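You operate a simulated robot arm through the tools that you are given. There is no shell and no other tool.

The job below is to be done with a simulated robot arm. You get a single attempt, and the scene is never put back.

Task
From the sealer bench, pack the element of the carton's lot and the dry pad, then fold the flaps shut.
Fine: the element stands in the cell toward the bench's end, the pad in the other; the plain flap goes down first, the printed flap over it. Set down upright: what you pick out.
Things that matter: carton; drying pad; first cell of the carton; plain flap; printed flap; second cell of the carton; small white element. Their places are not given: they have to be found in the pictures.

It is judged by the outcome, as a careful person would: the job done as asked, and still so three seconds after it is handed in. It fails if anything else is knocked over, pushed out of place, dropped, spilled or broken. Flat cloth is picked up by pressing the open fingertips on it (5 to 10 N) and closing them slowly along it; thin cloth reads only 2 to 8 mm in the jaws.

Robot
A 7-joint arm with a three-finger gripper, fixed in place. Base frame: the origin is at the foot of the arm, x ahead of it, y to its left, z up; the work surface is at about z = 860. Units: mm, degrees, N and s.
With the tool pointing down near the work surface it reaches from about 100 to 880 mm from the base axis. Its first joint turns from -166.0 to 166.0 degrees. Payload 2.94 kg.
Tool frame: the origin (TCP) lies between the finger pads and is the grasp point; the fingertips stand 30 mm ahead of it; z points along the fingers, y is the line along which they close. The gripper opens to 132 mm. The gripper's body begins 107 mm behind the TCP.
Orientation is told as [roll, pitch, yaw] about the base's x, y, z axes, in that order, counted from this pose: with the fingers straight down and closing along the base's y, the tool's x points along the base's -x, its y along +y and its z along -z.

Tools
- The arm moves only by the tool move_arm. Its argument "deltas" is a list of rows, each a list of 7 numbers: the shift along the base's x, y, z in units of 40 mm (1.0 is 40 mm), then the turn, a rotation vector about the base's x, y, z in units of 8 degrees (1.0 is 8 degrees), then the gripper command, from -1 (fully open) to 1 (shut), values between in proportion. In form: [[x, y, z, ax, ay, az, claw], ...]. A call has 1 to 20 rows; each row shifts and turns the commanded pose from where the row before left it. A call with a number of a shift or a turn outside -1 to 1 is refused whole. Each row takes 0.2 s and may step no farther than 50 mm and 8.6 degrees from the row before; otherwise, or with a gripper value out of range, the whole call is refused. A pose out of reach is approached as far as the arm can. The call stops where the force on the tool passes 40 N (or 10 N more than at its start, if that is more) or the arm is blocked; 0.2 s more then pass. The fingers move at their own pace and stop on an object; they squeeze with about 38 N. The grip force told is the motor's: it shows also when the fingers shut on nothing. Time passes only in rows, and 0.2 s behind the last, so rows that do not move let the fingers close. The reply holds the time, the measured pose of the TCP, the force on the tool along the base axes, the opening and the grip force, in the units named above and with some noise, with the torque about the TCP (base axes, N m) and any sound that the robot's microphone picked up.
- Cameras (640 x 400 px; columns grow to the right, rows downward): "scene" is fixed at [50, 651.5, 1613.8]; the picture's right is [-0.54, -0.84, 0.00], its down [-0.56, 0.36, -0.75] and it looks along [0.63, -0.40, -0.67] (base axes); focal length 316 px, centre (320, 200). "wrist" rides on the gripper at [72, 3, -144] in the tool frame; the picture's right is [-0.04, 1.00, 0.00], its down [-0.88, -0.04, -0.48] and it looks along [-0.48, -0.02, 0.88] (tool axes); focal length 256 px, centre (320, 200).
- snapshot(camera): a new picture of that camera. It takes no simulated time.
- raise_lower(by): slides the trunk up (or, below 0, down) by that many mm; the arm rides with it, the base frame stays. It gives what a move gives, with no picture.
- locate(camera, pixels): for up to 12 pixels [column, row] of the newest picture of that camera ("zoom" is the newest enlarged one), the place [x, y, z] in the base frame of the surface seen there, good to about 3 mm. It takes no simulated time.
- inspect(camera, box): a new picture of the part [left, top, right, bottom] of that camera's present view, enlarged. It takes no simulated time.
- sign_off(): hands the job in; it is judged then, once.

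Leave the gripper open and the arm clear of the work at the hand-in unless told otherwise.

The tools are called as name(argument=value, ...) on one line, values as JSON. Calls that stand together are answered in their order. move_arm: Moves the arm, as the interface text tells. Its arguments: {"type":"object","properties":{"deltas":{"type":"array"}},"required":["deltas"]} The other tools are called the same way: raise_lower (by) slides the trunk up or down; snapshot (camera) takes a picture; locate (camera, pixels) gives the place of the surface under pixels of a picture; inspect (camera, box) takes an enlarged picture of a part of a camera's view; sign_off () hands the job in.

At the start:

```text
t: 0.0
ee_pos: [520.5, 271.5, 1235.3]
tool_rot: [-0.1, 0.0, 0.0]
wrist_force: [-0.7, -0.2, 0.4]
torque: [0.02, -0.04, 0.03]
finger_gap: 132.0
gripper_force: 0.1
trunk travel left (down, up): [-325.0, 215.0]
```

scene: 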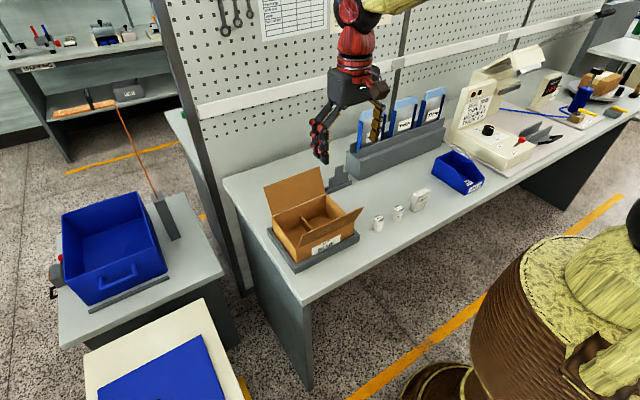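
wrist: 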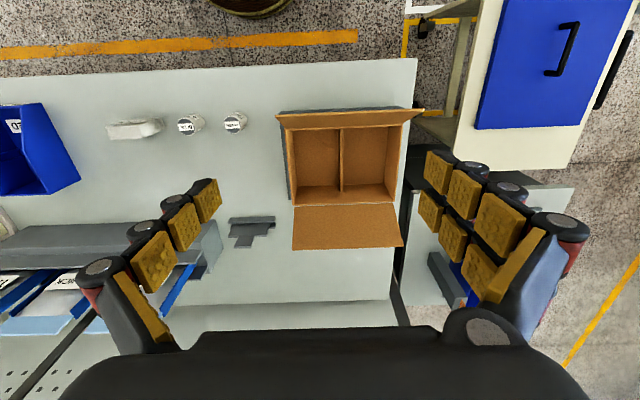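

I see a carton on a tray at about scene (310,220), two small white cylinders at (378,223) and (398,213), and a white pad-like thing at (420,200). I'll enlarge these areas to read the labels.

inspect(camera="scene", box=[350, 170, 450, 240])

inspect(camera="scene", box=[250, 160, 370, 280])

inspect(camera="wrist", box=[90, 90, 270, 160])

inspect(camera="wrist", box=[260, 90, 440, 260])

```text
5.71 times, centred on (400, 205) of scene
```

zoom: 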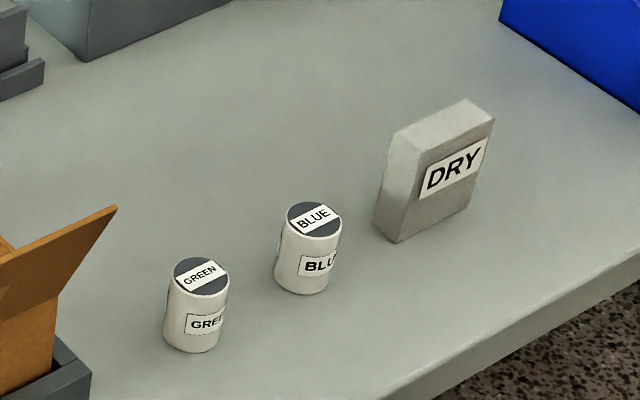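

```text
3.33 times, centred on (310, 220) of scene
```

zoom: 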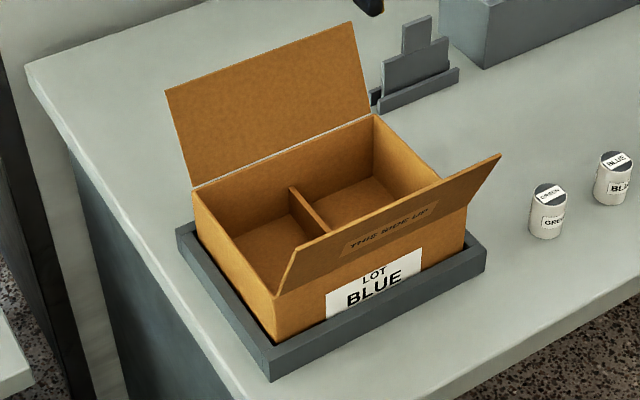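

```text
3.56 times, centred on (180, 125) of wrist
```

zoom: 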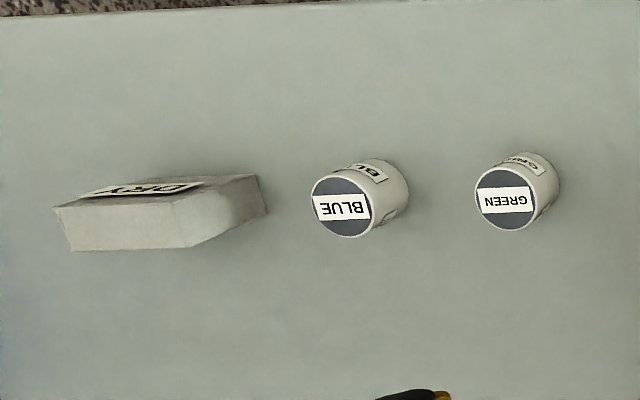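

```text
2.35 times, centred on (350, 175) of wrist
```

zoom: 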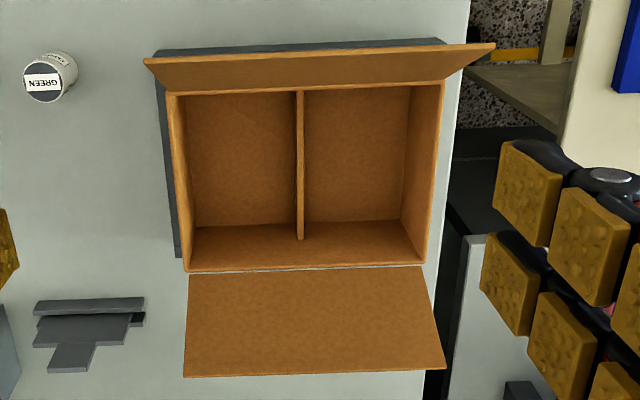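

Carton lot is BLUE. The blue element is the middle one, next to the DRY pad. The printed flap ("THIS SIDE UP") is on the robot's side and the plain flap is on the far side. Now I locate points: carton corners, divider and flap edges in the last wrist zoom, then the items in the wrist picture.

locate(camera="zoom", pixels=[[172, 95], [440, 85], [425, 260], [187, 268], [300, 92], [301, 236], [147, 60], [492, 45], [190, 372], [442, 366], [245, 160], [355, 160]])

inspect(camera="wrist", box=[90, 90, 270, 160])

```text
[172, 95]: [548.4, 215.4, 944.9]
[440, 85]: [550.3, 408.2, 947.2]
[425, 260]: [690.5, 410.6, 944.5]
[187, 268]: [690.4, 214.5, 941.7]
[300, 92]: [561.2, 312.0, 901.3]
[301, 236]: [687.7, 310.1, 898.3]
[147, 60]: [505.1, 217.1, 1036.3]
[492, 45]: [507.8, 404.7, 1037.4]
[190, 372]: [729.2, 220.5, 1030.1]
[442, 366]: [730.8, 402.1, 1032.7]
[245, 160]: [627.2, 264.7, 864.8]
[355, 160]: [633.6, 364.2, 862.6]
```

```text
3.56 times, centred on (180, 125) of wrist
```

zoom: 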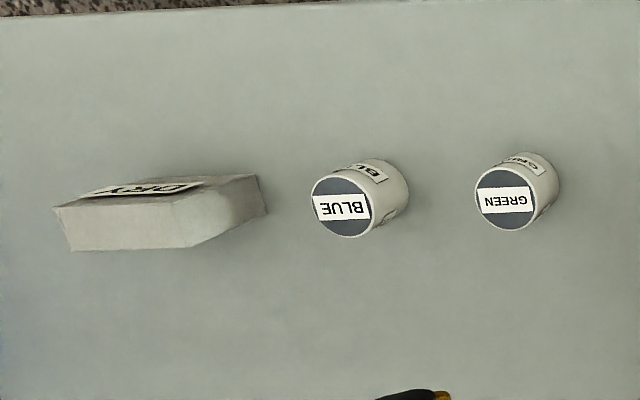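

Carton: x 548–691, y 214–411, rim at z≈945, divider at y≈311 with its top at z≈900. Flap tips are near z≈1035. Now I locate the items in the zoomed picture.

locate(camera="zoom", pixels=[[341, 182], [341, 233], [316, 208], [368, 208], [70, 235], [190, 235], [65, 212], [218, 205], [255, 180], [400, 215], [505, 200], [130, 190]])

inspect(camera="scene", box=[370, 175, 450, 225])

```text
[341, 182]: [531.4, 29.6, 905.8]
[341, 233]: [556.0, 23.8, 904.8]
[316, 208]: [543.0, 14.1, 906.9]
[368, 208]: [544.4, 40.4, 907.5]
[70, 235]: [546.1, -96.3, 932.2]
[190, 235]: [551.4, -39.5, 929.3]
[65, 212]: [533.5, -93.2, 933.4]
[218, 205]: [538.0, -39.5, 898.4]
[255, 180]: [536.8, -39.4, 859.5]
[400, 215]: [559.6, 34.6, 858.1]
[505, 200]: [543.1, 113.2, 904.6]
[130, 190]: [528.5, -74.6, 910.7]
```

```text
8.00 times, centred on (410, 200) of scene
```

zoom: 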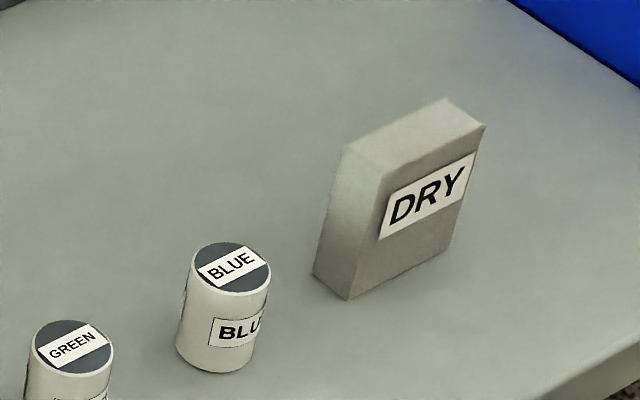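

Blue element: centre about (543.5, 27), about 30 mm across, top at z≈907. Pad: x 530–552, y −97…−39, top at z≈933. I move above the blue element, narrow the gripper to about 60 mm, and look again.

move_arm(deltas=[[0.082, -0.873, -0.6, 0, 0, 0, -0.5], [0.082, -0.873, -0.6, 0, 0, 0, 0], [0.082, -0.873, -0.6, 0, 0, 0, 0.09], [0.082, -0.873, -0.6, 0, 0, 0, 0.09], [0.082, -0.873, -0.6, 0, 0, 0, 0.09], [0.082, -0.873, -0.6, 0, 0, 0, 0.09], [0.082, -0.873, -0.6, 0, 0, 0, 0.09], [0, 0, 0, 0, 0, 0, 0.09]])

snapshot(camera="wrist")

snapshot(camera="scene")

```text
t: 1.8
ee_pos: [541.8, 27.5, 1070.4]
tool_rot: [0.1, 0.0, 0.1]
wrist_force: [-0.3, 0.5, 0.1]
torque: [0.0, 0.01, 0.0]
finger_gap: 60.1
gripper_force: 0.0
trunk travel left (down, up): [-325.0, 215.0]
```

```text
taken
```

wrist: 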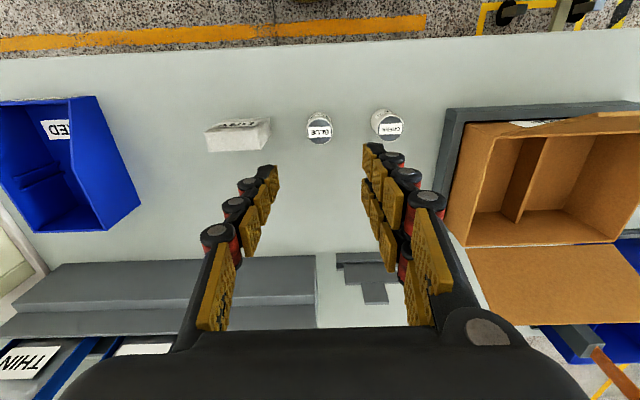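

```text
taken
```

scene: 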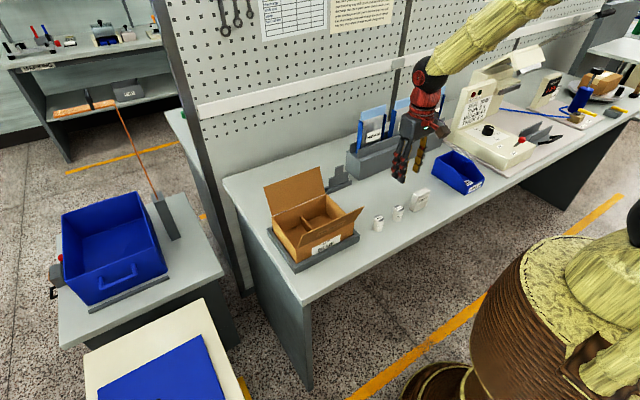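

The element at wrist (320,128) reads BLUE. Before going on, I check the notices and the blue bin for anything relevant.

inspect(camera="scene", box=[250, 0, 410, 100])

inspect(camera="wrist", box=[190, 90, 420, 170])

locate(camera="zoom", pixels=[[363, 80], [363, 150], [330, 115], [393, 115], [45, 150], [215, 150], [50, 120], [215, 100], [555, 105]])

inspect(camera="wrist", box=[0, 80, 150, 240])

```text
4.00 times, centred on (330, 50) of scene
```

zoom: 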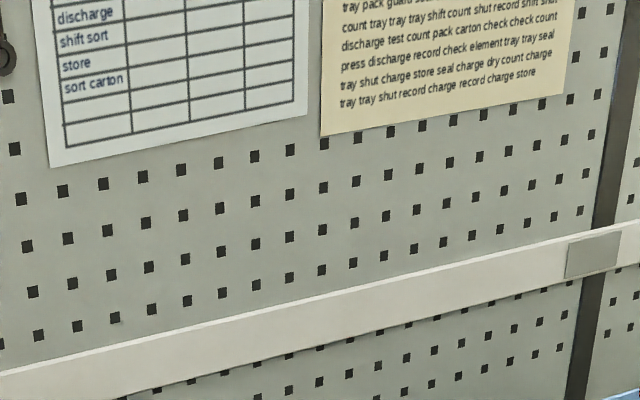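

```text
2.78 times, centred on (305, 130) of wrist
```

zoom: 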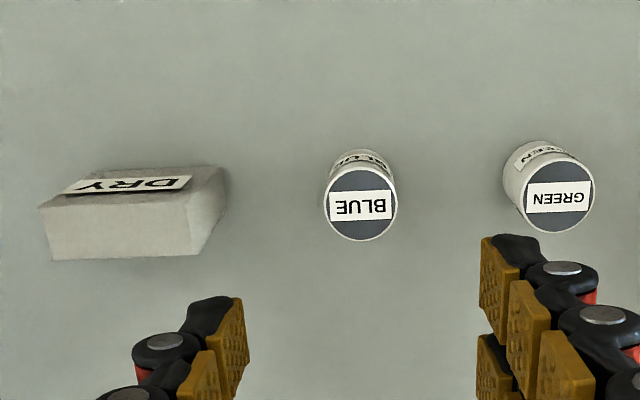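

```text
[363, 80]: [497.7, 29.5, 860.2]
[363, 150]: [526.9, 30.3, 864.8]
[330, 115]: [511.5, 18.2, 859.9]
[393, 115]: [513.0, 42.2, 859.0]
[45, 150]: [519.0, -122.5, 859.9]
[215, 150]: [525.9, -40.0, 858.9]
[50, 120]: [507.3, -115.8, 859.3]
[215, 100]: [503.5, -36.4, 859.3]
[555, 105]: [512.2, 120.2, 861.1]
```

```text
2.50 times, centred on (75, 160) of wrist
```

zoom: 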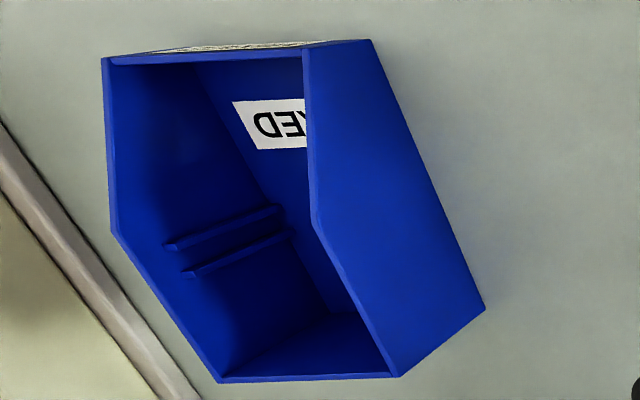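

Nothing that changes the task. I take the item zoom again and locate the top faces at the pixels I can now see.

inspect(camera="wrist", box=[190, 90, 420, 170])

locate(camera="zoom", pixels=[[361, 175], [361, 236], [329, 205], [393, 205], [55, 250], [195, 245], [50, 215], [190, 203], [222, 185], [60, 200], [215, 195], [560, 195]])

```text
2.78 times, centred on (305, 130) of wrist
```

zoom: 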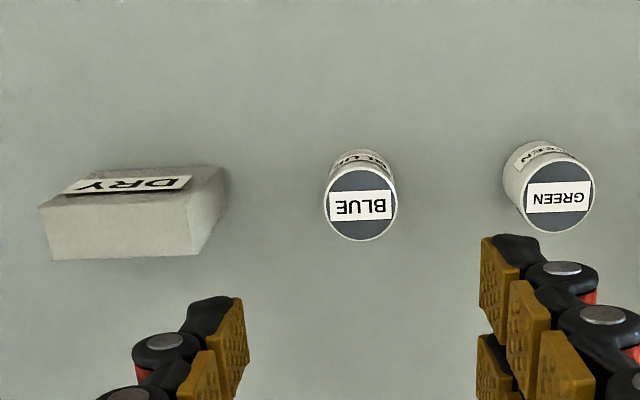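

```text
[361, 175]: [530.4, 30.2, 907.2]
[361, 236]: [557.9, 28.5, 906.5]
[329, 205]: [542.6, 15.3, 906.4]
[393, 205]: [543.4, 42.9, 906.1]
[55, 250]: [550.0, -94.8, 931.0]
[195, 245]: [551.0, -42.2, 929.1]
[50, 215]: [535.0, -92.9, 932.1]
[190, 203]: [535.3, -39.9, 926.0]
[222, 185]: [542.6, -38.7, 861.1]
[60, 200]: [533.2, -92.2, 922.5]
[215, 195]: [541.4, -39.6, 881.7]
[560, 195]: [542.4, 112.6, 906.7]
```

Element centre is (543.5, 29), standing 47 mm tall. I descend to TCP z≈897 (fingertips at about 867) and close.

move_arm(deltas=[[0.04, 0.035, -0.867, 0, 0, 0, 0.09], [0, 0, -0.867, 0, 0, 0, 0.09], [0, 0, -0.867, 0, 0, 0, 0.09], [0, 0, -0.867, 0, 0, 0, 0.09], [0, 0, -0.867, 0, 0, 0, 0.09], [0, 0, 0, 0, 0, 0, 0.09]])

snapshot(camera="wrist")

```text
t: 3.2
ee_pos: [544.8, 32.3, 892.8]
tool_rot: [0.0, 0.0, 0.0]
wrist_force: [-0.4, 0.3, 0.1]
torque: [-0.02, 0.0, 0.0]
finger_gap: 59.9
gripper_force: 0.1
trunk travel left (down, up): [-325.0, 215.0]
```

```text
taken
```

wrist: 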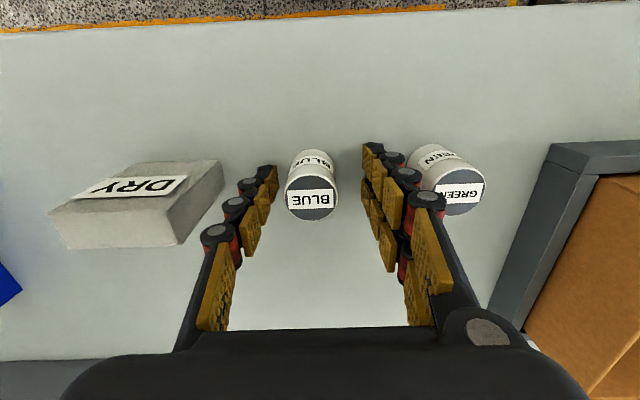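

The element sits slightly (≈4 mm) to the −y side between the fingers. I shift by that amount and close.

move_arm(deltas=[[0, -0.09, 0.05, 0, 0, 0, 0.09], [0, 0, 0, 0, 0, 0, 0.3], [0, 0, 0, 0, 0, 0, 0.5], [0, 0, 0, 0, 0, 0, 0.7], [0, 0, 0, 0, 0, 0, 1], [0, 0, 0, 0, 0, 0, 1], [0, 0, 0, 0, 0, 0, 1]])

snapshot(camera="wrist")

```text
t: 4.8
ee_pos: [545.0, 28.0, 896.7]
tool_rot: [0.0, 0.1, 0.0]
wrist_force: [-0.4, 0.1, 0.7]
torque: [0.0, 0.02, -0.02]
finger_gap: 30.0
gripper_force: 37.9
trunk travel left (down, up): [-325.0, 215.0]
```

```text
taken
```

wrist: 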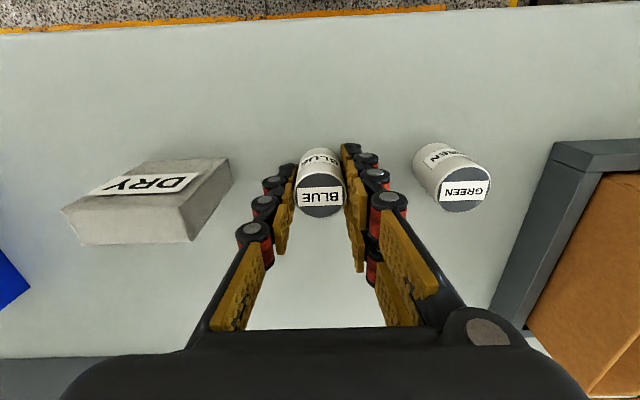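

Gripped at 30 mm. I lift 240 mm and carry it above the +y cell (toward the bench's end), at about (619, 360), passing above the flap tips.

move_arm(deltas=[[0, 0, 0.5, 0, 0, 0, 1], [0, 0, 1, 0, 0, 0, 1], [0, 0, 1, 0, 0, 0, 1], [0, 0, 1, 0, 0, 0, 1], [0, 0, 1, 0, 0, 0, 1], [0, 0, 1, 0, 0, 0, 1], [0, 0, 0.5, 0, 0, 0, 1], [0.205, 0.922, 0, 0, 0, 0, 1], [0.205, 0.922, 0, 0, 0, 0, 1], [0.205, 0.922, 0, 0, 0, 0, 1], [0.205, 0.922, 0, 0, 0, 0, 1], [0.205, 0.922, 0, 0, 0, 0, 1], [0.205, 0.922, 0, 0, 0, 0, 1], [0.205, 0.922, 0, 0, 0, 0, 1], [0.205, 0.922, 0, 0, 0, 0, 1], [0.205, 0.922, 0, 0, 0, 0, 1], [0, 0, 0, 0, 0, 0, 1]])

snapshot(camera="wrist")

snapshot(camera="scene")

```text
t: 8.4
ee_pos: [621.1, 359.6, 1134.1]
tool_rot: [0.1, 0.0, 0.0]
wrist_force: [0.6, 0.0, -0.1]
torque: [-0.01, -0.01, -0.01]
finger_gap: 30.1
gripper_force: 38.4
trunk travel left (down, up): [-325.0, 215.0]
```

```text
taken
```

wrist: 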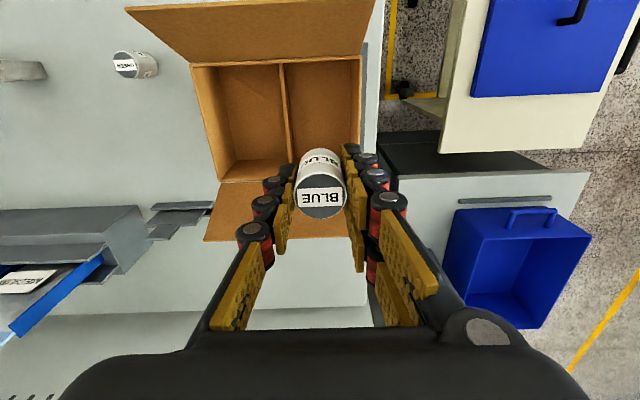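

```text
taken
```

scene: 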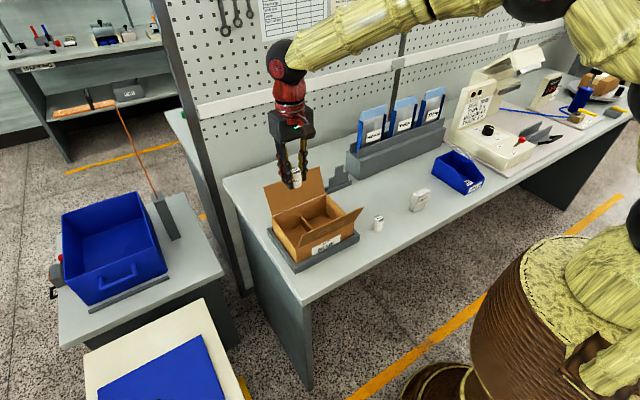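

The element is held above the cell. I check the cell limits in this new view: divider at column ~285 and outer wall at ~358.

locate(camera="wrist", pixels=[[283, 75], [280, 70], [358, 75], [352, 80], [320, 100], [290, 130], [240, 100], [225, 150], [198, 80], [213, 175]])

```text
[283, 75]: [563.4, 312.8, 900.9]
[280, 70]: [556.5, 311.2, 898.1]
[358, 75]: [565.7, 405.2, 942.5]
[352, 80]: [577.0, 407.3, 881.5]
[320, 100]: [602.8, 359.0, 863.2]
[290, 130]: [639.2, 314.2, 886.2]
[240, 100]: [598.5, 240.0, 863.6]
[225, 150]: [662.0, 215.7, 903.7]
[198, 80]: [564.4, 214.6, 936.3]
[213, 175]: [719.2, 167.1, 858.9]
```

Cell spans y 313–406, floor z≈863. The element's bottom is about 36 mm below the TCP, so the floor is met at TCP≈900. I descend to about 905, then check.

move_arm(deltas=[[0, 0, -0.955, 0, 0, 0, 1], [0, 0, -0.955, 0, 0, 0, 1], [0, 0, -0.955, 0, 0, 0, 1], [0, 0, -0.955, 0, 0, 0, 1], [0, 0, -0.955, 0, 0, 0, 1], [0, 0, -0.5, 0, 0, 0, 1], [0, 0, -0.3, 0, 0, 0, 1], [0, 0, 0, 0, 0, 0, 1]])

move_arm(deltas=[[0, 0, -0.08, 0, 0, 0, 1], [0, 0, 0, 0, 0, 0, 1]])

snapshot(camera="wrist")

inspect(camera="scene", box=[250, 130, 370, 280])

```text
t: 10.2
ee_pos: [619.1, 359.1, 913.2]
tool_rot: [0.0, 0.0, 0.1]
wrist_force: [0.6, 0.3, 0.0]
torque: [0.03, 0.01, 0.02]
finger_gap: 29.8
gripper_force: 38.5
trunk travel left (down, up): [-325.0, 215.0]
```

```text
t: 10.8
ee_pos: [618.9, 358.0, 909.9]
tool_rot: [0.0, -0.1, 0.0]
wrist_force: [0.9, -0.2, 0.3]
torque: [0.01, 0.01, -0.03]
finger_gap: 29.9
gripper_force: 37.7
trunk travel left (down, up): [-325.0, 215.0]
```

```text
taken
```

wrist: 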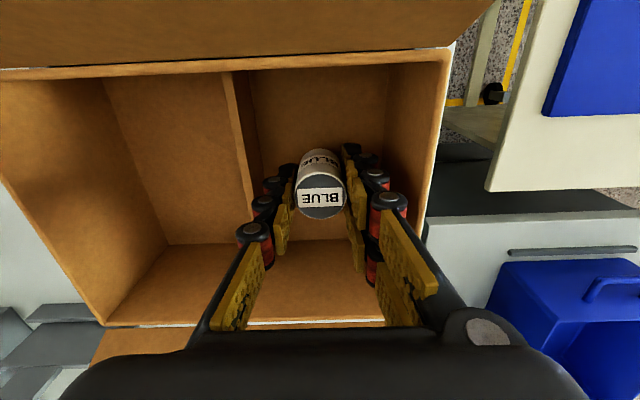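

```text
2.67 times, centred on (310, 205) of scene
```

zoom: 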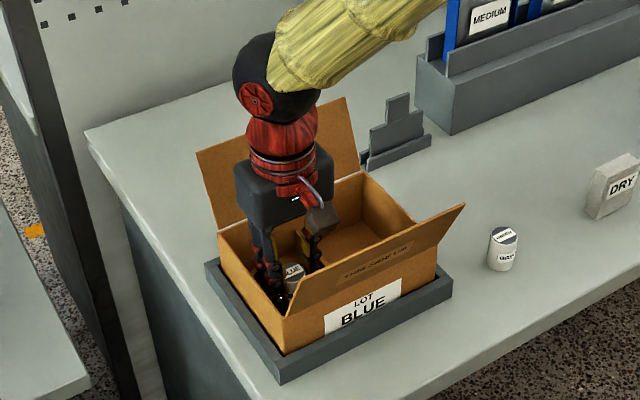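

Clear of all walls. I lower in 2 mm steps to feel the floor.

move_arm(deltas=[[0, 0, -0.05, 0, 0, 0, 1], [0, 0, -0.05, 0, 0, 0, 1], [0, 0, -0.05, 0, 0, 0, 1], [0, 0, 0, 0, 0, 0, 1]])

move_arm(deltas=[[0, 0, -0.04, 0, 0, 0, 1], [0, 0, 0, 0, 0, 0, 1]])

```text
t: 11.8
ee_pos: [619.4, 358.6, 903.6]
tool_rot: [0.0, 0.1, 0.0]
wrist_force: [-0.4, 0.8, 0.0]
torque: [0.0, 0.04, 0.02]
finger_gap: 29.8
gripper_force: 37.9
trunk travel left (down, up): [-325.0, 215.0]
```

```text
t: 12.4
ee_pos: [619.8, 357.6, 902.1]
tool_rot: [0.0, 0.0, 0.1]
wrist_force: [0.4, 0.0, -0.1]
torque: [0.01, 0.01, 0.0]
finger_gap: 29.7
gripper_force: 38.4
trunk travel left (down, up): [-325.0, 215.0]
```

No contact yet. I continue with 1–1.5 mm steps.

move_arm(deltas=[[0, 0, -0.04, 0, 0, 0, 1], [0, 0, 0, 0, 0, 0, 1]])

move_arm(deltas=[[0, 0, -0.03, 0, 0, 0, 1], [0, 0, 0, 0, 0, 0, 1]])

```text
t: 13.0
ee_pos: [620.1, 357.9, 901.5]
tool_rot: [0.0, 0.0, 0.0]
wrist_force: [0.4, 0.6, -0.7]
torque: [0.0, 0.01, -0.01]
finger_gap: 30.0
gripper_force: 37.9
trunk travel left (down, up): [-325.0, 215.0]
```

```text
t: 13.6
ee_pos: [619.8, 357.5, 900.0]
tool_rot: [0.0, 0.0, 0.0]
wrist_force: [-1.0, -2.7, 5.5]
torque: [-0.1, 0.0, 0.0]
finger_gap: 29.6
gripper_force: 38.0
trunk travel left (down, up): [-325.0, 215.0]
```

Floor contact (5.5 N). I open gently to about 50 mm and lift straight out.

move_arm(deltas=[[0, 0, 0, 0, 0, 0, 0.45], [0, 0, 0, 0, 0, 0, 0.24], [0, 0, 0, 0, 0, 0, 0.24], [0, 0, 0.25, 0, 0, 0, 0.24], [0, 0, 0.5, 0, 0, 0, 0.24], [0, 0, 0.9, 0, 0, 0, 0.24], [0, 0, 1, 0, 0, 0, 0.24], [0, 0, 1, 0, 0, 0, 0.24], [0, 0, 1, 0, 0, 0, 0.24], [0, 0, 1, 0, 0, 0, 0.24], [0, 0, 0, 0, 0, 0, 0.24]])

snapshot(camera="wrist")

inspect(camera="scene", box=[250, 130, 370, 280])

```text
t: 16.0
ee_pos: [620.1, 358.6, 1121.5]
tool_rot: [0.0, 0.0, 0.0]
wrist_force: [0.7, -0.5, 1.0]
torque: [-0.02, 0.02, -0.01]
finger_gap: 50.0
gripper_force: 0.1
trunk travel left (down, up): [-325.0, 215.0]
```

```text
taken
```

wrist: 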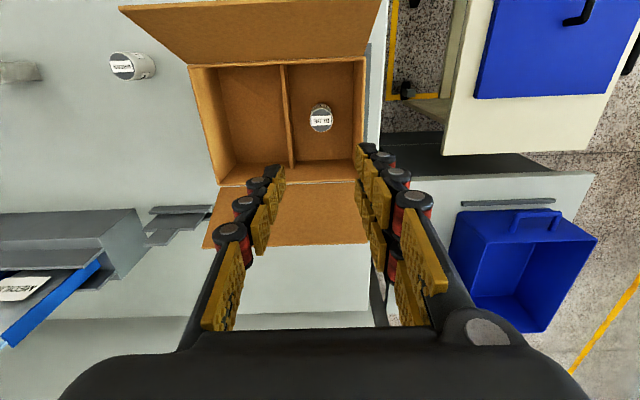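

```text
2.67 times, centred on (310, 205) of scene
```

zoom: 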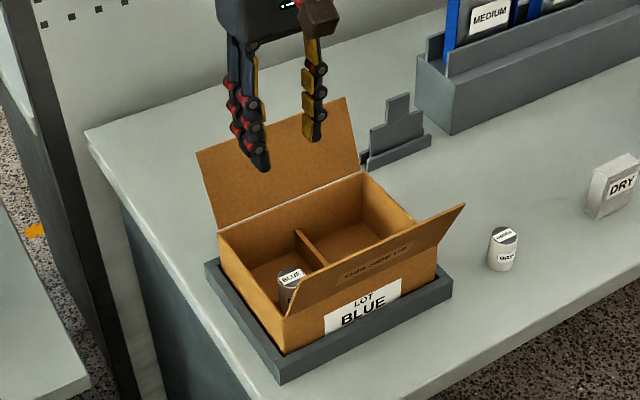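

The element stands upright in the +y cell. Next is the pad: I travel to above (541, −67) and turn the tool −90° about z so the fingers close across the pad's thickness (along x).

move_arm(deltas=[[-0.165, -0.887, 0, 0, 0, -0.9375, 0.24], [-0.165, -0.887, 0, 0, 0, -0.9375, 0.24], [-0.165, -0.887, 0, 0, 0, -0.9375, 0.24], [-0.165, -0.887, 0, 0, 0, -0.9375, 0.24], [-0.165, -0.887, 0, 0, 0, -0.9375, 0.24], [-0.165, -0.887, -0.1, 0, 0, -0.9375, 0.09], [-0.165, -0.887, -0.2, 0, 0, -0.9375, 0.09], [-0.165, -0.887, -0.2, 0, 0, -0.9375, 0.09], [-0.165, -0.887, -0.2, 0, 0, -0.9375, 0.09], [-0.165, -0.887, -0.2, 0, 0, -0.9375, 0.09], [-0.165, -0.887, -0.2, 0, 0, -0.9375, 0.09], [-0.165, -0.887, 0, 0, 0, -0.9375, 0.09], [0, 0, 0, 0, 0, 0, 0.09]])

snapshot(camera="wrist")

snapshot(camera="scene")

```text
t: 18.8
ee_pos: [539.9, -69.5, 1077.8]
tool_rot: [0.1, 0.0, -90.0]
wrist_force: [0.2, 0.4, 0.0]
torque: [0.01, 0.01, 0.02]
finger_gap: 60.3
gripper_force: 0.1
trunk travel left (down, up): [-325.0, 215.0]
```

```text
taken
```

wrist: 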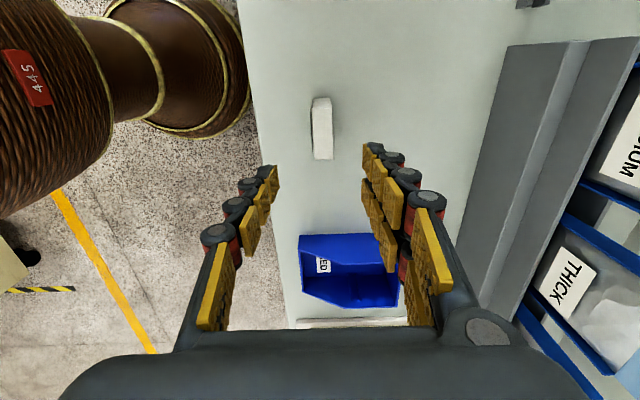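

```text
taken
```

scene: 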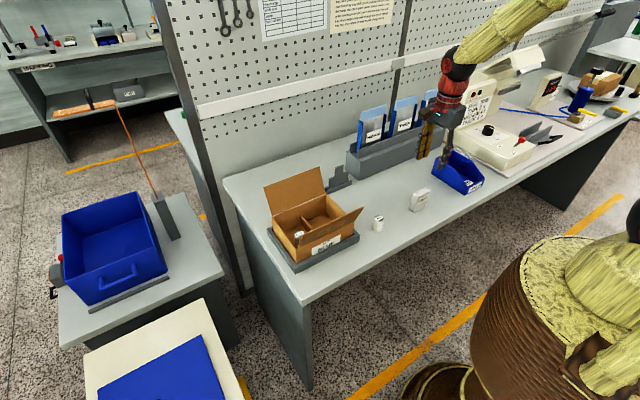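

The pad is at wrist (322,128). I enlarge to measure its edges.

inspect(camera="wrist", box=[270, 85, 370, 170])

```text
4.71 times, centred on (320, 128) of wrist
```

zoom: 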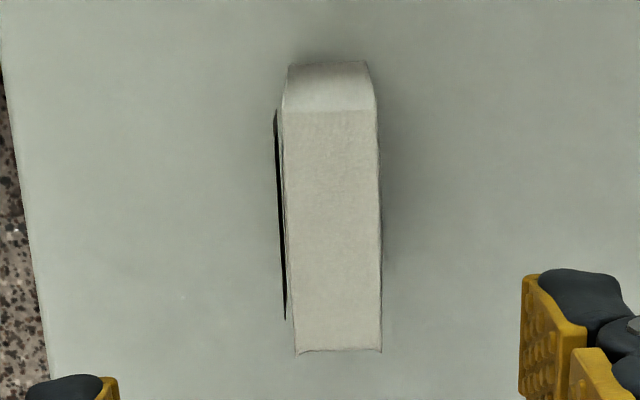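

locate(camera="zoom", pixels=[[288, 115], [372, 115], [300, 345], [377, 343], [290, 230], [376, 230], [335, 115], [338, 345], [291, 72], [364, 68]])

```text
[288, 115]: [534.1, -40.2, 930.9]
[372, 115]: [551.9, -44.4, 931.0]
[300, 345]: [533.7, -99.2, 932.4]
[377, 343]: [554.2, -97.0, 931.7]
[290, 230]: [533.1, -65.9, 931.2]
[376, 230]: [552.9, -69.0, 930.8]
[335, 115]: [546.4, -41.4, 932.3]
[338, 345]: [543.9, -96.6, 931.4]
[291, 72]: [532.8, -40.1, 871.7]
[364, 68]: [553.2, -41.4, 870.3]
```

Pad: x 532.5–553.5, y −98…−40, top at z≈932. I centre on (543, −69), descend to TCP≈900, then check.

move_arm(deltas=[[0.075, 0, -0.89, 0, 0, 0, 0.09], [0, 0, -0.89, 0, 0, 0, 0.09], [0, 0, -0.89, 0, 0, 0, 0.09], [0, 0, -0.89, 0, 0, 0, 0.09], [0, 0, -0.84, 0, 0, 0, 0.09], [0, 0, 0, 0, 0, 0, 0.09]])

snapshot(camera="wrist")

```text
t: 20.2
ee_pos: [547.2, -69.6, 903.6]
tool_rot: [0.0, -0.1, -90.0]
wrist_force: [0.0, -0.1, -0.1]
torque: [-0.01, 0.0, 0.03]
finger_gap: 60.1
gripper_force: 0.0
trunk travel left (down, up): [-325.0, 215.0]
```

```text
taken
```

wrist: 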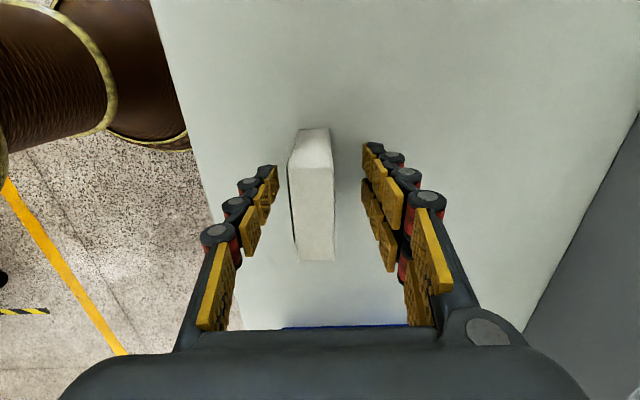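

The pad is about 4 mm to the −x side of the finger midline. I shift by that and close slowly.

move_arm(deltas=[[-0.095, 0, 0, 0, 0, 0, 0.09], [0, 0, 0, 0, 0, 0, 0.3], [0, 0, 0, 0, 0, 0, 0.5], [0, 0, 0, 0, 0, 0, 0.65], [0, 0, 0, 0, 0, 0, 0.8], [0, 0, 0, 0, 0, 0, 1], [0, 0, 0, 0, 0, 0, 1], [0, 0, 0, 0, 0, 0, 1]])

snapshot(camera="wrist")

```text
t: 22.0
ee_pos: [542.1, -68.6, 903.6]
tool_rot: [0.0, 0.0, -89.9]
wrist_force: [-0.2, 0.3, -0.6]
torque: [0.01, 0.01, 0.0]
finger_gap: 24.7
gripper_force: 37.6
trunk travel left (down, up): [-325.0, 215.0]
```

```text
taken
```

wrist: 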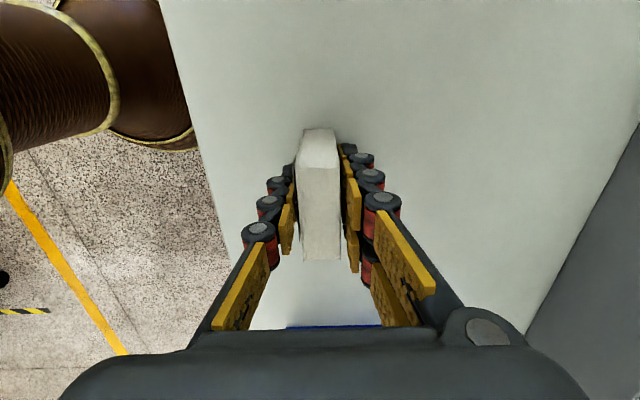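

Pad gripped at 24.7 mm. I lift about 250 mm and carry it above the −y cell centre (619, 263).

move_arm(deltas=[[0, 0, 0.3, 0, 0, 0, 1], [0, 0, 0.9, 0, 0, 0, 1], [0, 0, 1, 0, 0, 0, 1], [0, 0, 1, 0, 0, 0, 1], [0, 0, 1, 0, 0, 0, 1], [0, 0, 1, 0, 0, 0, 1], [0, 0, 0.8, 0, 0, 0, 1], [0.213, 0.922, 0, 0, 0, 0, 1], [0.213, 0.922, 0, 0, 0, 0, 1], [0.213, 0.922, 0, 0, 0, 0, 1], [0.213, 0.922, 0, 0, 0, 0, 1], [0.213, 0.922, 0, 0, 0, 0, 1], [0.213, 0.922, 0, 0, 0, 0, 1], [0.213, 0.922, 0, 0, 0, 0, 1], [0.213, 0.922, 0, 0, 0, 0, 1], [0.213, 0.922, 0, 0, 0, 0, 1], [0, 0, 0, 0, 0, 0, 1]])

snapshot(camera="wrist")

snapshot(camera="scene")

```text
t: 25.6
ee_pos: [613.2, 265.5, 1146.1]
tool_rot: [0.0, 0.0, -89.9]
wrist_force: [-0.3, 0.0, -1.0]
torque: [0.01, 0.02, 0.02]
finger_gap: 24.9
gripper_force: 37.7
trunk travel left (down, up): [-325.0, 215.0]
```

```text
taken
```

wrist: 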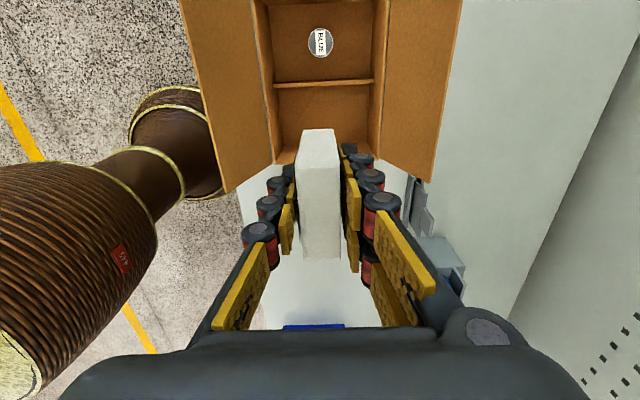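

```text
taken
```

scene: 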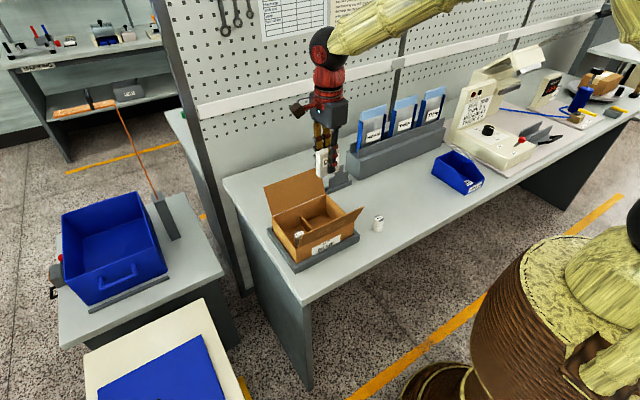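

Let me settle and re-read the pose before descending.

move_arm(deltas=[[0, 0, 0, 0, 0, 0, 1]])

locate(camera="wrist", pixels=[[320, 140], [310, 84], [378, 100], [270, 110], [320, 240], [318, 134]])

```text
t: 26.0
ee_pos: [612.9, 265.4, 1145.4]
tool_rot: [-0.1, 0.1, -90.0]
wrist_force: [-0.2, 0.0, -0.4]
torque: [-0.03, 0.01, -0.01]
finger_gap: 24.9
gripper_force: 37.6
trunk travel left (down, up): [-325.0, 215.0]
```

```text
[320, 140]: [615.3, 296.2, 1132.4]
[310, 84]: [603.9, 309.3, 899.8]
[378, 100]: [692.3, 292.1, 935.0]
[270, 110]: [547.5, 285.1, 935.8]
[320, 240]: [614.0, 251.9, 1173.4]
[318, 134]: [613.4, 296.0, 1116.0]
```

Pad's +y edge is at y≈296 and the divider at 309. I shift slightly (+5 mm x, −2.5 mm y) and descend to TCP≈915.

move_arm(deltas=[[0.13, -0.06, -0.9, 0, 0, 0, 1], [0, 0, -0.95, 0, 0, 0, 1], [0, 0, -0.95, 0, 0, 0, 1], [0, 0, -0.95, 0, 0, 0, 1], [0, 0, -0.95, 0, 0, 0, 1], [0, 0, -0.6, 0, 0, 0, 1], [0, 0, -0.4, 0, 0, 0, 1], [0, 0, 0, 0, 0, 0, 1]])

snapshot(camera="wrist")

inspect(camera="scene", box=[250, 130, 370, 280])

```text
t: 27.8
ee_pos: [622.6, 261.9, 916.3]
tool_rot: [0.0, 0.0, -90.0]
wrist_force: [0.7, 0.9, 0.1]
torque: [-0.04, -0.03, 0.0]
finger_gap: 25.0
gripper_force: 37.8
trunk travel left (down, up): [-325.0, 215.0]
```

```text
taken
```

wrist: 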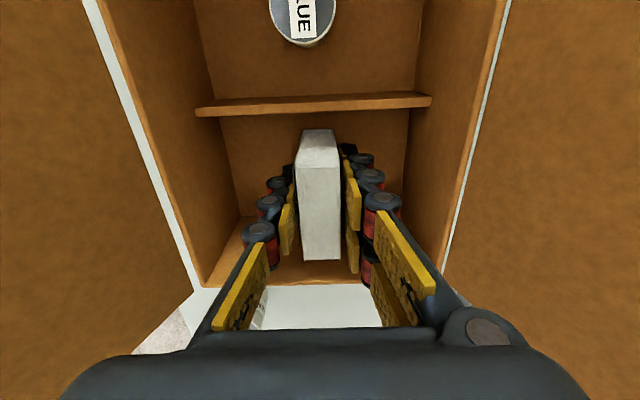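

```text
2.67 times, centred on (310, 205) of scene
```

zoom: 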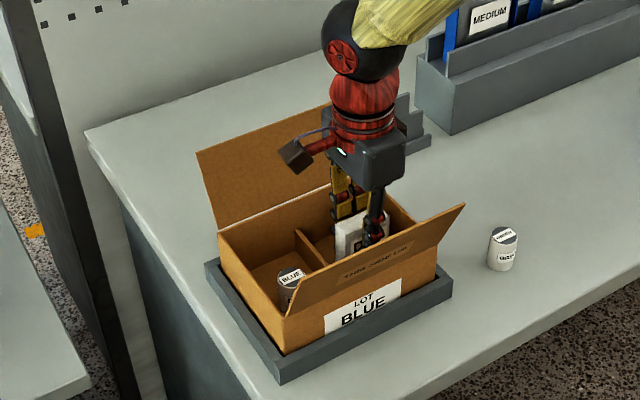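

Clear on all sides. I lower in small steps to contact.

move_arm(deltas=[[0, 0, -0.05, 0, 0, 0, 1], [0, 0, -0.05, 0, 0, 0, 1], [0, 0, -0.05, 0, 0, 0, 1], [0, 0, 0, 0, 0, 0, 1]])

move_arm(deltas=[[0, 0, -0.04, 0, 0, 0, 1], [0, 0, 0, 0, 0, 0, 1]])

```text
t: 28.8
ee_pos: [620.7, 262.6, 910.4]
tool_rot: [0.0, 0.1, -89.9]
wrist_force: [0.0, 0.0, -0.8]
torque: [-0.04, 0.03, -0.05]
finger_gap: 24.8
gripper_force: 38.0
trunk travel left (down, up): [-325.0, 215.0]
```

```text
t: 29.4
ee_pos: [621.7, 262.4, 908.7]
tool_rot: [0.0, 0.0, -90.0]
wrist_force: [0.0, 0.4, -0.4]
torque: [-0.02, -0.02, 0.02]
finger_gap: 25.1
gripper_force: 38.2
trunk travel left (down, up): [-325.0, 215.0]
```

move_arm(deltas=[[0, 0, -0.03, 0, 0, 0, 1], [0, 0, 0, 0, 0, 0, 1]])

move_arm(deltas=[[0, 0, -0.03, 0, 0, 0, 1], [0, 0, 0, 0, 0, 0, 1]])

```text
t: 30.0
ee_pos: [620.8, 260.3, 906.5]
tool_rot: [0.0, 0.0, -89.9]
wrist_force: [-0.2, 0.3, -0.9]
torque: [0.0, -0.03, -0.01]
finger_gap: 25.1
gripper_force: 37.8
trunk travel left (down, up): [-325.0, 215.0]
```

```text
t: 30.6
ee_pos: [621.4, 260.9, 907.5]
tool_rot: [-0.1, -0.1, -90.0]
wrist_force: [0.5, 0.6, -0.4]
torque: [0.0, -0.01, 0.03]
finger_gap: 24.8
gripper_force: 38.2
trunk travel left (down, up): [-325.0, 215.0]
```

Still no contact; I continue with 1 mm steps.

move_arm(deltas=[[0, 0, -0.03, 0, 0, 0, 1], [0, 0, 0, 0, 0, 0, 1]])

move_arm(deltas=[[0, 0, -0.03, 0, 0, 0, 1], [0, 0, 0, 0, 0, 0, 1]])

```text
t: 31.2
ee_pos: [622.4, 260.9, 908.2]
tool_rot: [0.0, -0.1, -90.0]
wrist_force: [-0.5, -2.5, 9.6]
torque: [-0.13, -0.01, 0.0]
finger_gap: 24.7
gripper_force: 37.8
trunk travel left (down, up): [-325.0, 215.0]
```

```text
t: 31.8
ee_pos: [622.4, 259.5, 907.2]
tool_rot: [0.2, 0.0, -89.9]
wrist_force: [-2.5, -6.1, 23.6]
torque: [-0.33, 0.07, -0.01]
finger_gap: 24.9
gripper_force: 38.1
trunk travel left (down, up): [-325.0, 215.0]
```

Firm contact with the floor. I back off 1 mm, open to about 60 mm (along x, plenty of room), and lift out.

move_arm(deltas=[[0, 0, 0.03, 0, 0, 0, 1], [0, 0, 0, 0, 0, 0, 0.6], [0, 0, 0, 0, 0, 0, 0.4], [0, 0, 0, 0, 0, 0, 0.2], [0, 0, 0, 0, 0, 0, 0.2], [0, 0, 0.25, 0, 0, 0, 0.2], [0, 0, 0.5, 0, 0, 0, 0.2], [0, 0, 1, 0, 0, 0, 0.2], [0, 0, 1, 0, 0, 0, 0.2], [0, 0, 1, 0, 0, 0, 0.2], [0, 0, 1, 0, 0, 0, 0.2], [0, 0, 1, 0, 0, 0, 0.2], [0, 0, 0, 0, 0, 0, 0.2]])

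snapshot(camera="wrist")

inspect(camera="scene", box=[250, 130, 370, 280])

```text
t: 34.6
ee_pos: [621.8, 257.3, 1135.5]
tool_rot: [0.0, 0.0, -90.1]
wrist_force: [-0.1, -0.2, -0.1]
torque: [0.0, 0.01, 0.02]
finger_gap: 52.7
gripper_force: 0.0
trunk travel left (down, up): [-325.0, 215.0]
```

```text
taken
```

wrist: 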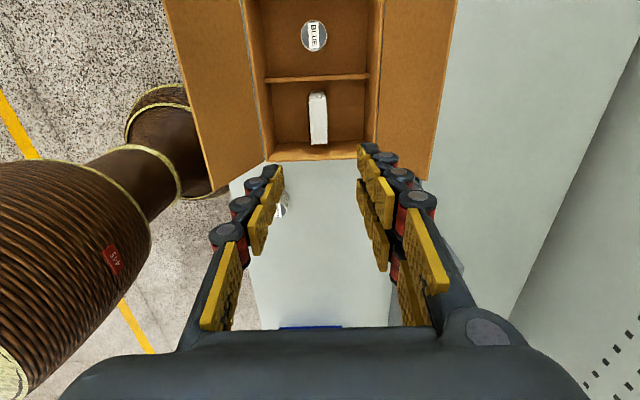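

```text
2.67 times, centred on (310, 205) of scene
```

zoom: 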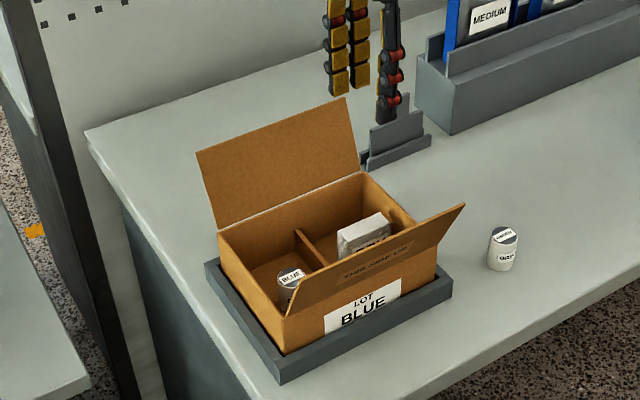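

Both items stand upright in their cells. Before folding, I check the space behind the plain flap (wall, grey stand), confirm the pad's top height, and check the flap edges.

snapshot(camera="scene")

locate(camera="scene", pixels=[[240, 150], [300, 130], [260, 98], [235, 172], [340, 172], [338, 183], [318, 168], [265, 186], [362, 209], [295, 250], [361, 155], [296, 180]])

locate(camera="wrist", pixels=[[316, 98], [320, 135], [314, 30], [313, 42], [167, 5], [450, 100], [425, 178], [215, 190]])

```text
taken
```

scene: 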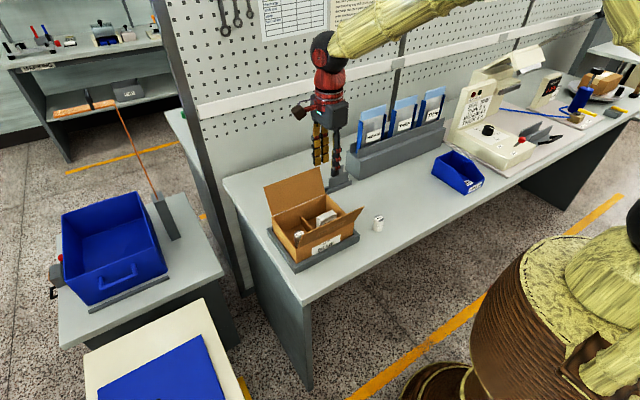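

```text
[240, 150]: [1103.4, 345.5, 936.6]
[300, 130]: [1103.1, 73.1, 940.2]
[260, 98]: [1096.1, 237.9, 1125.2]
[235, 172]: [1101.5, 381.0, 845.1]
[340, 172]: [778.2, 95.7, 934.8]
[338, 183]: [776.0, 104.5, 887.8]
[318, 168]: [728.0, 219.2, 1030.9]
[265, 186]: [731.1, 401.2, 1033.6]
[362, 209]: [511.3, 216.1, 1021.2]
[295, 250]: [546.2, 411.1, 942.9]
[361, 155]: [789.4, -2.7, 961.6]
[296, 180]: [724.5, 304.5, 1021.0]
```

```text
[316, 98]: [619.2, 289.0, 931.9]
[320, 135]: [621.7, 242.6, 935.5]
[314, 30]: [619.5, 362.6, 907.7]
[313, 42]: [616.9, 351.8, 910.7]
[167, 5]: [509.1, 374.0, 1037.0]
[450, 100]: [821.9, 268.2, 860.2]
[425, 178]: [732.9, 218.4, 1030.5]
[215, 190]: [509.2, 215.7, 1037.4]
```

Wall is far (x≈1100) and the pad's top (935) lies below the rim (945). I turn back to yaw 0, close the fingers, and move behind and above the plain flap to (775, 312).

move_arm(deltas=[[0.3, 0.115, 0.1, 0, 0, 0.9375, 0.5], [0.32, 0.115, 0.1, 0, 0, 0.9375, 1], [0.32, 0.115, 0, 0, 0, 0.9375, 1], [0.32, 0.115, 0, 0, 0, 0.9375, 1], [0.32, 0.115, 0, 0, 0, 0.9375, 1], [0.32, 0.115, 0, 0, 0, 0.9375, 1], [0.32, 0.115, 0, 0, 0, 0.9375, 1], [0.32, 0.115, 0, 0, 0, 0.9375, 1], [0.32, 0.115, 0, 0, 0, 0.9375, 1], [0.32, 0.115, 0, 0, 0, 0.9375, 1], [0.32, 0.115, 0, 0, 0, 0.9375, 1], [0.32, 0.115, 0, 0, 0, 0.9375, 1], [0, 0, 0, 0, 0, 0, 1]])

snapshot(camera="scene")

```text
t: 37.4
ee_pos: [774.7, 316.3, 1143.4]
tool_rot: [0.0, 0.0, 0.2]
wrist_force: [-0.1, 0.6, 0.0]
torque: [-0.01, 0.02, 0.01]
finger_gap: 0.0
gripper_force: 28.3
trunk travel left (down, up): [-325.0, 215.0]
```

```text
taken
```

scene: 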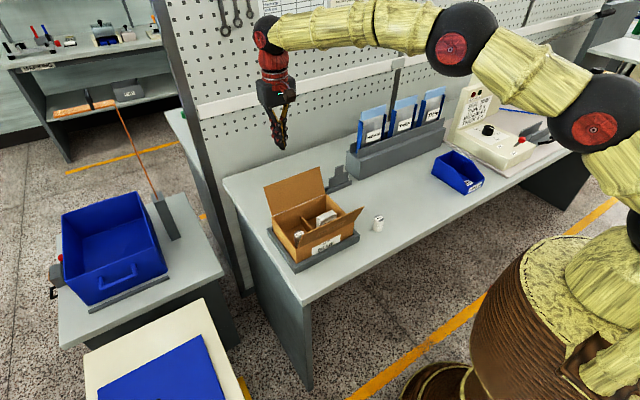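

Now I descend behind the flap to TCP z≈1040 (fingertips at about 1010, flap edge at 1032).

move_arm(deltas=[[0, 0, -0.86, 0, 0, 0, 1], [0, 0, -0.86, 0, 0, 0, 1], [0, 0, -0.86, 0, 0, 0, 1], [0, 0, 0, 0, 0, 0, 1]])

inspect(camera="scene", box=[230, 100, 370, 280])

snapshot(camera="wrist")

```text
t: 38.4
ee_pos: [772.7, 314.9, 1042.7]
tool_rot: [0.1, 0.0, 0.0]
wrist_force: [-0.2, 0.0, 0.6]
torque: [0.0, -0.02, -0.01]
finger_gap: 0.0
gripper_force: 28.8
trunk travel left (down, up): [-325.0, 215.0]
```

```text
2.22 times, centred on (300, 190) of scene
```

zoom: 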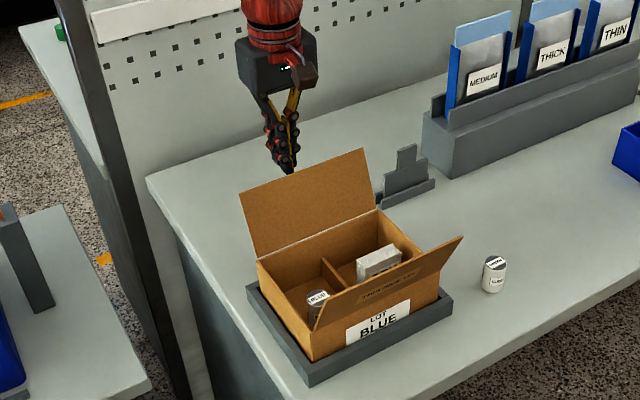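

```text
taken
```

wrist: 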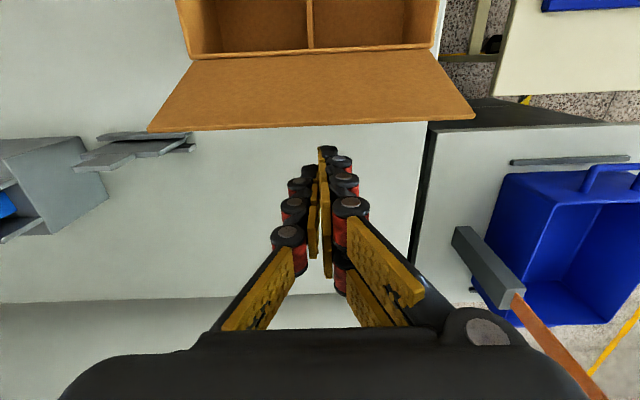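

Fingers are behind the flap's top edge. I push slowly in −x and watch the force.

move_arm(deltas=[[-0.4, 0, 0, 0, 0, 0, 1], [-0.3, 0, 0, 0, 0, 0, 1], [-0.2, 0, 0, 0, 0, 0, 1], [-0.2, 0, 0, 0, 0, 0, 1], [-0.2, 0, 0, 0, 0, 0, 1], [-0.2, 0, 0, 0, 0, 0, 1], [0, 0, 0, 0, 0, 0, 1]])

inspect(camera="scene", box=[230, 100, 370, 280])

```text
t: 40.0
ee_pos: [714.7, 317.2, 1039.4]
tool_rot: [0.0, -0.1, 0.0]
wrist_force: [0.1, -0.1, 0.0]
torque: [0.03, 0.01, 0.03]
finger_gap: 0.0
gripper_force: 29.1
trunk travel left (down, up): [-325.0, 215.0]
```

```text
2.22 times, centred on (300, 190) of scene
```

zoom: 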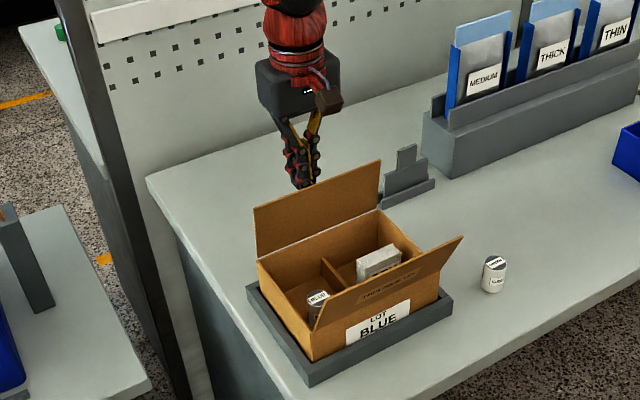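

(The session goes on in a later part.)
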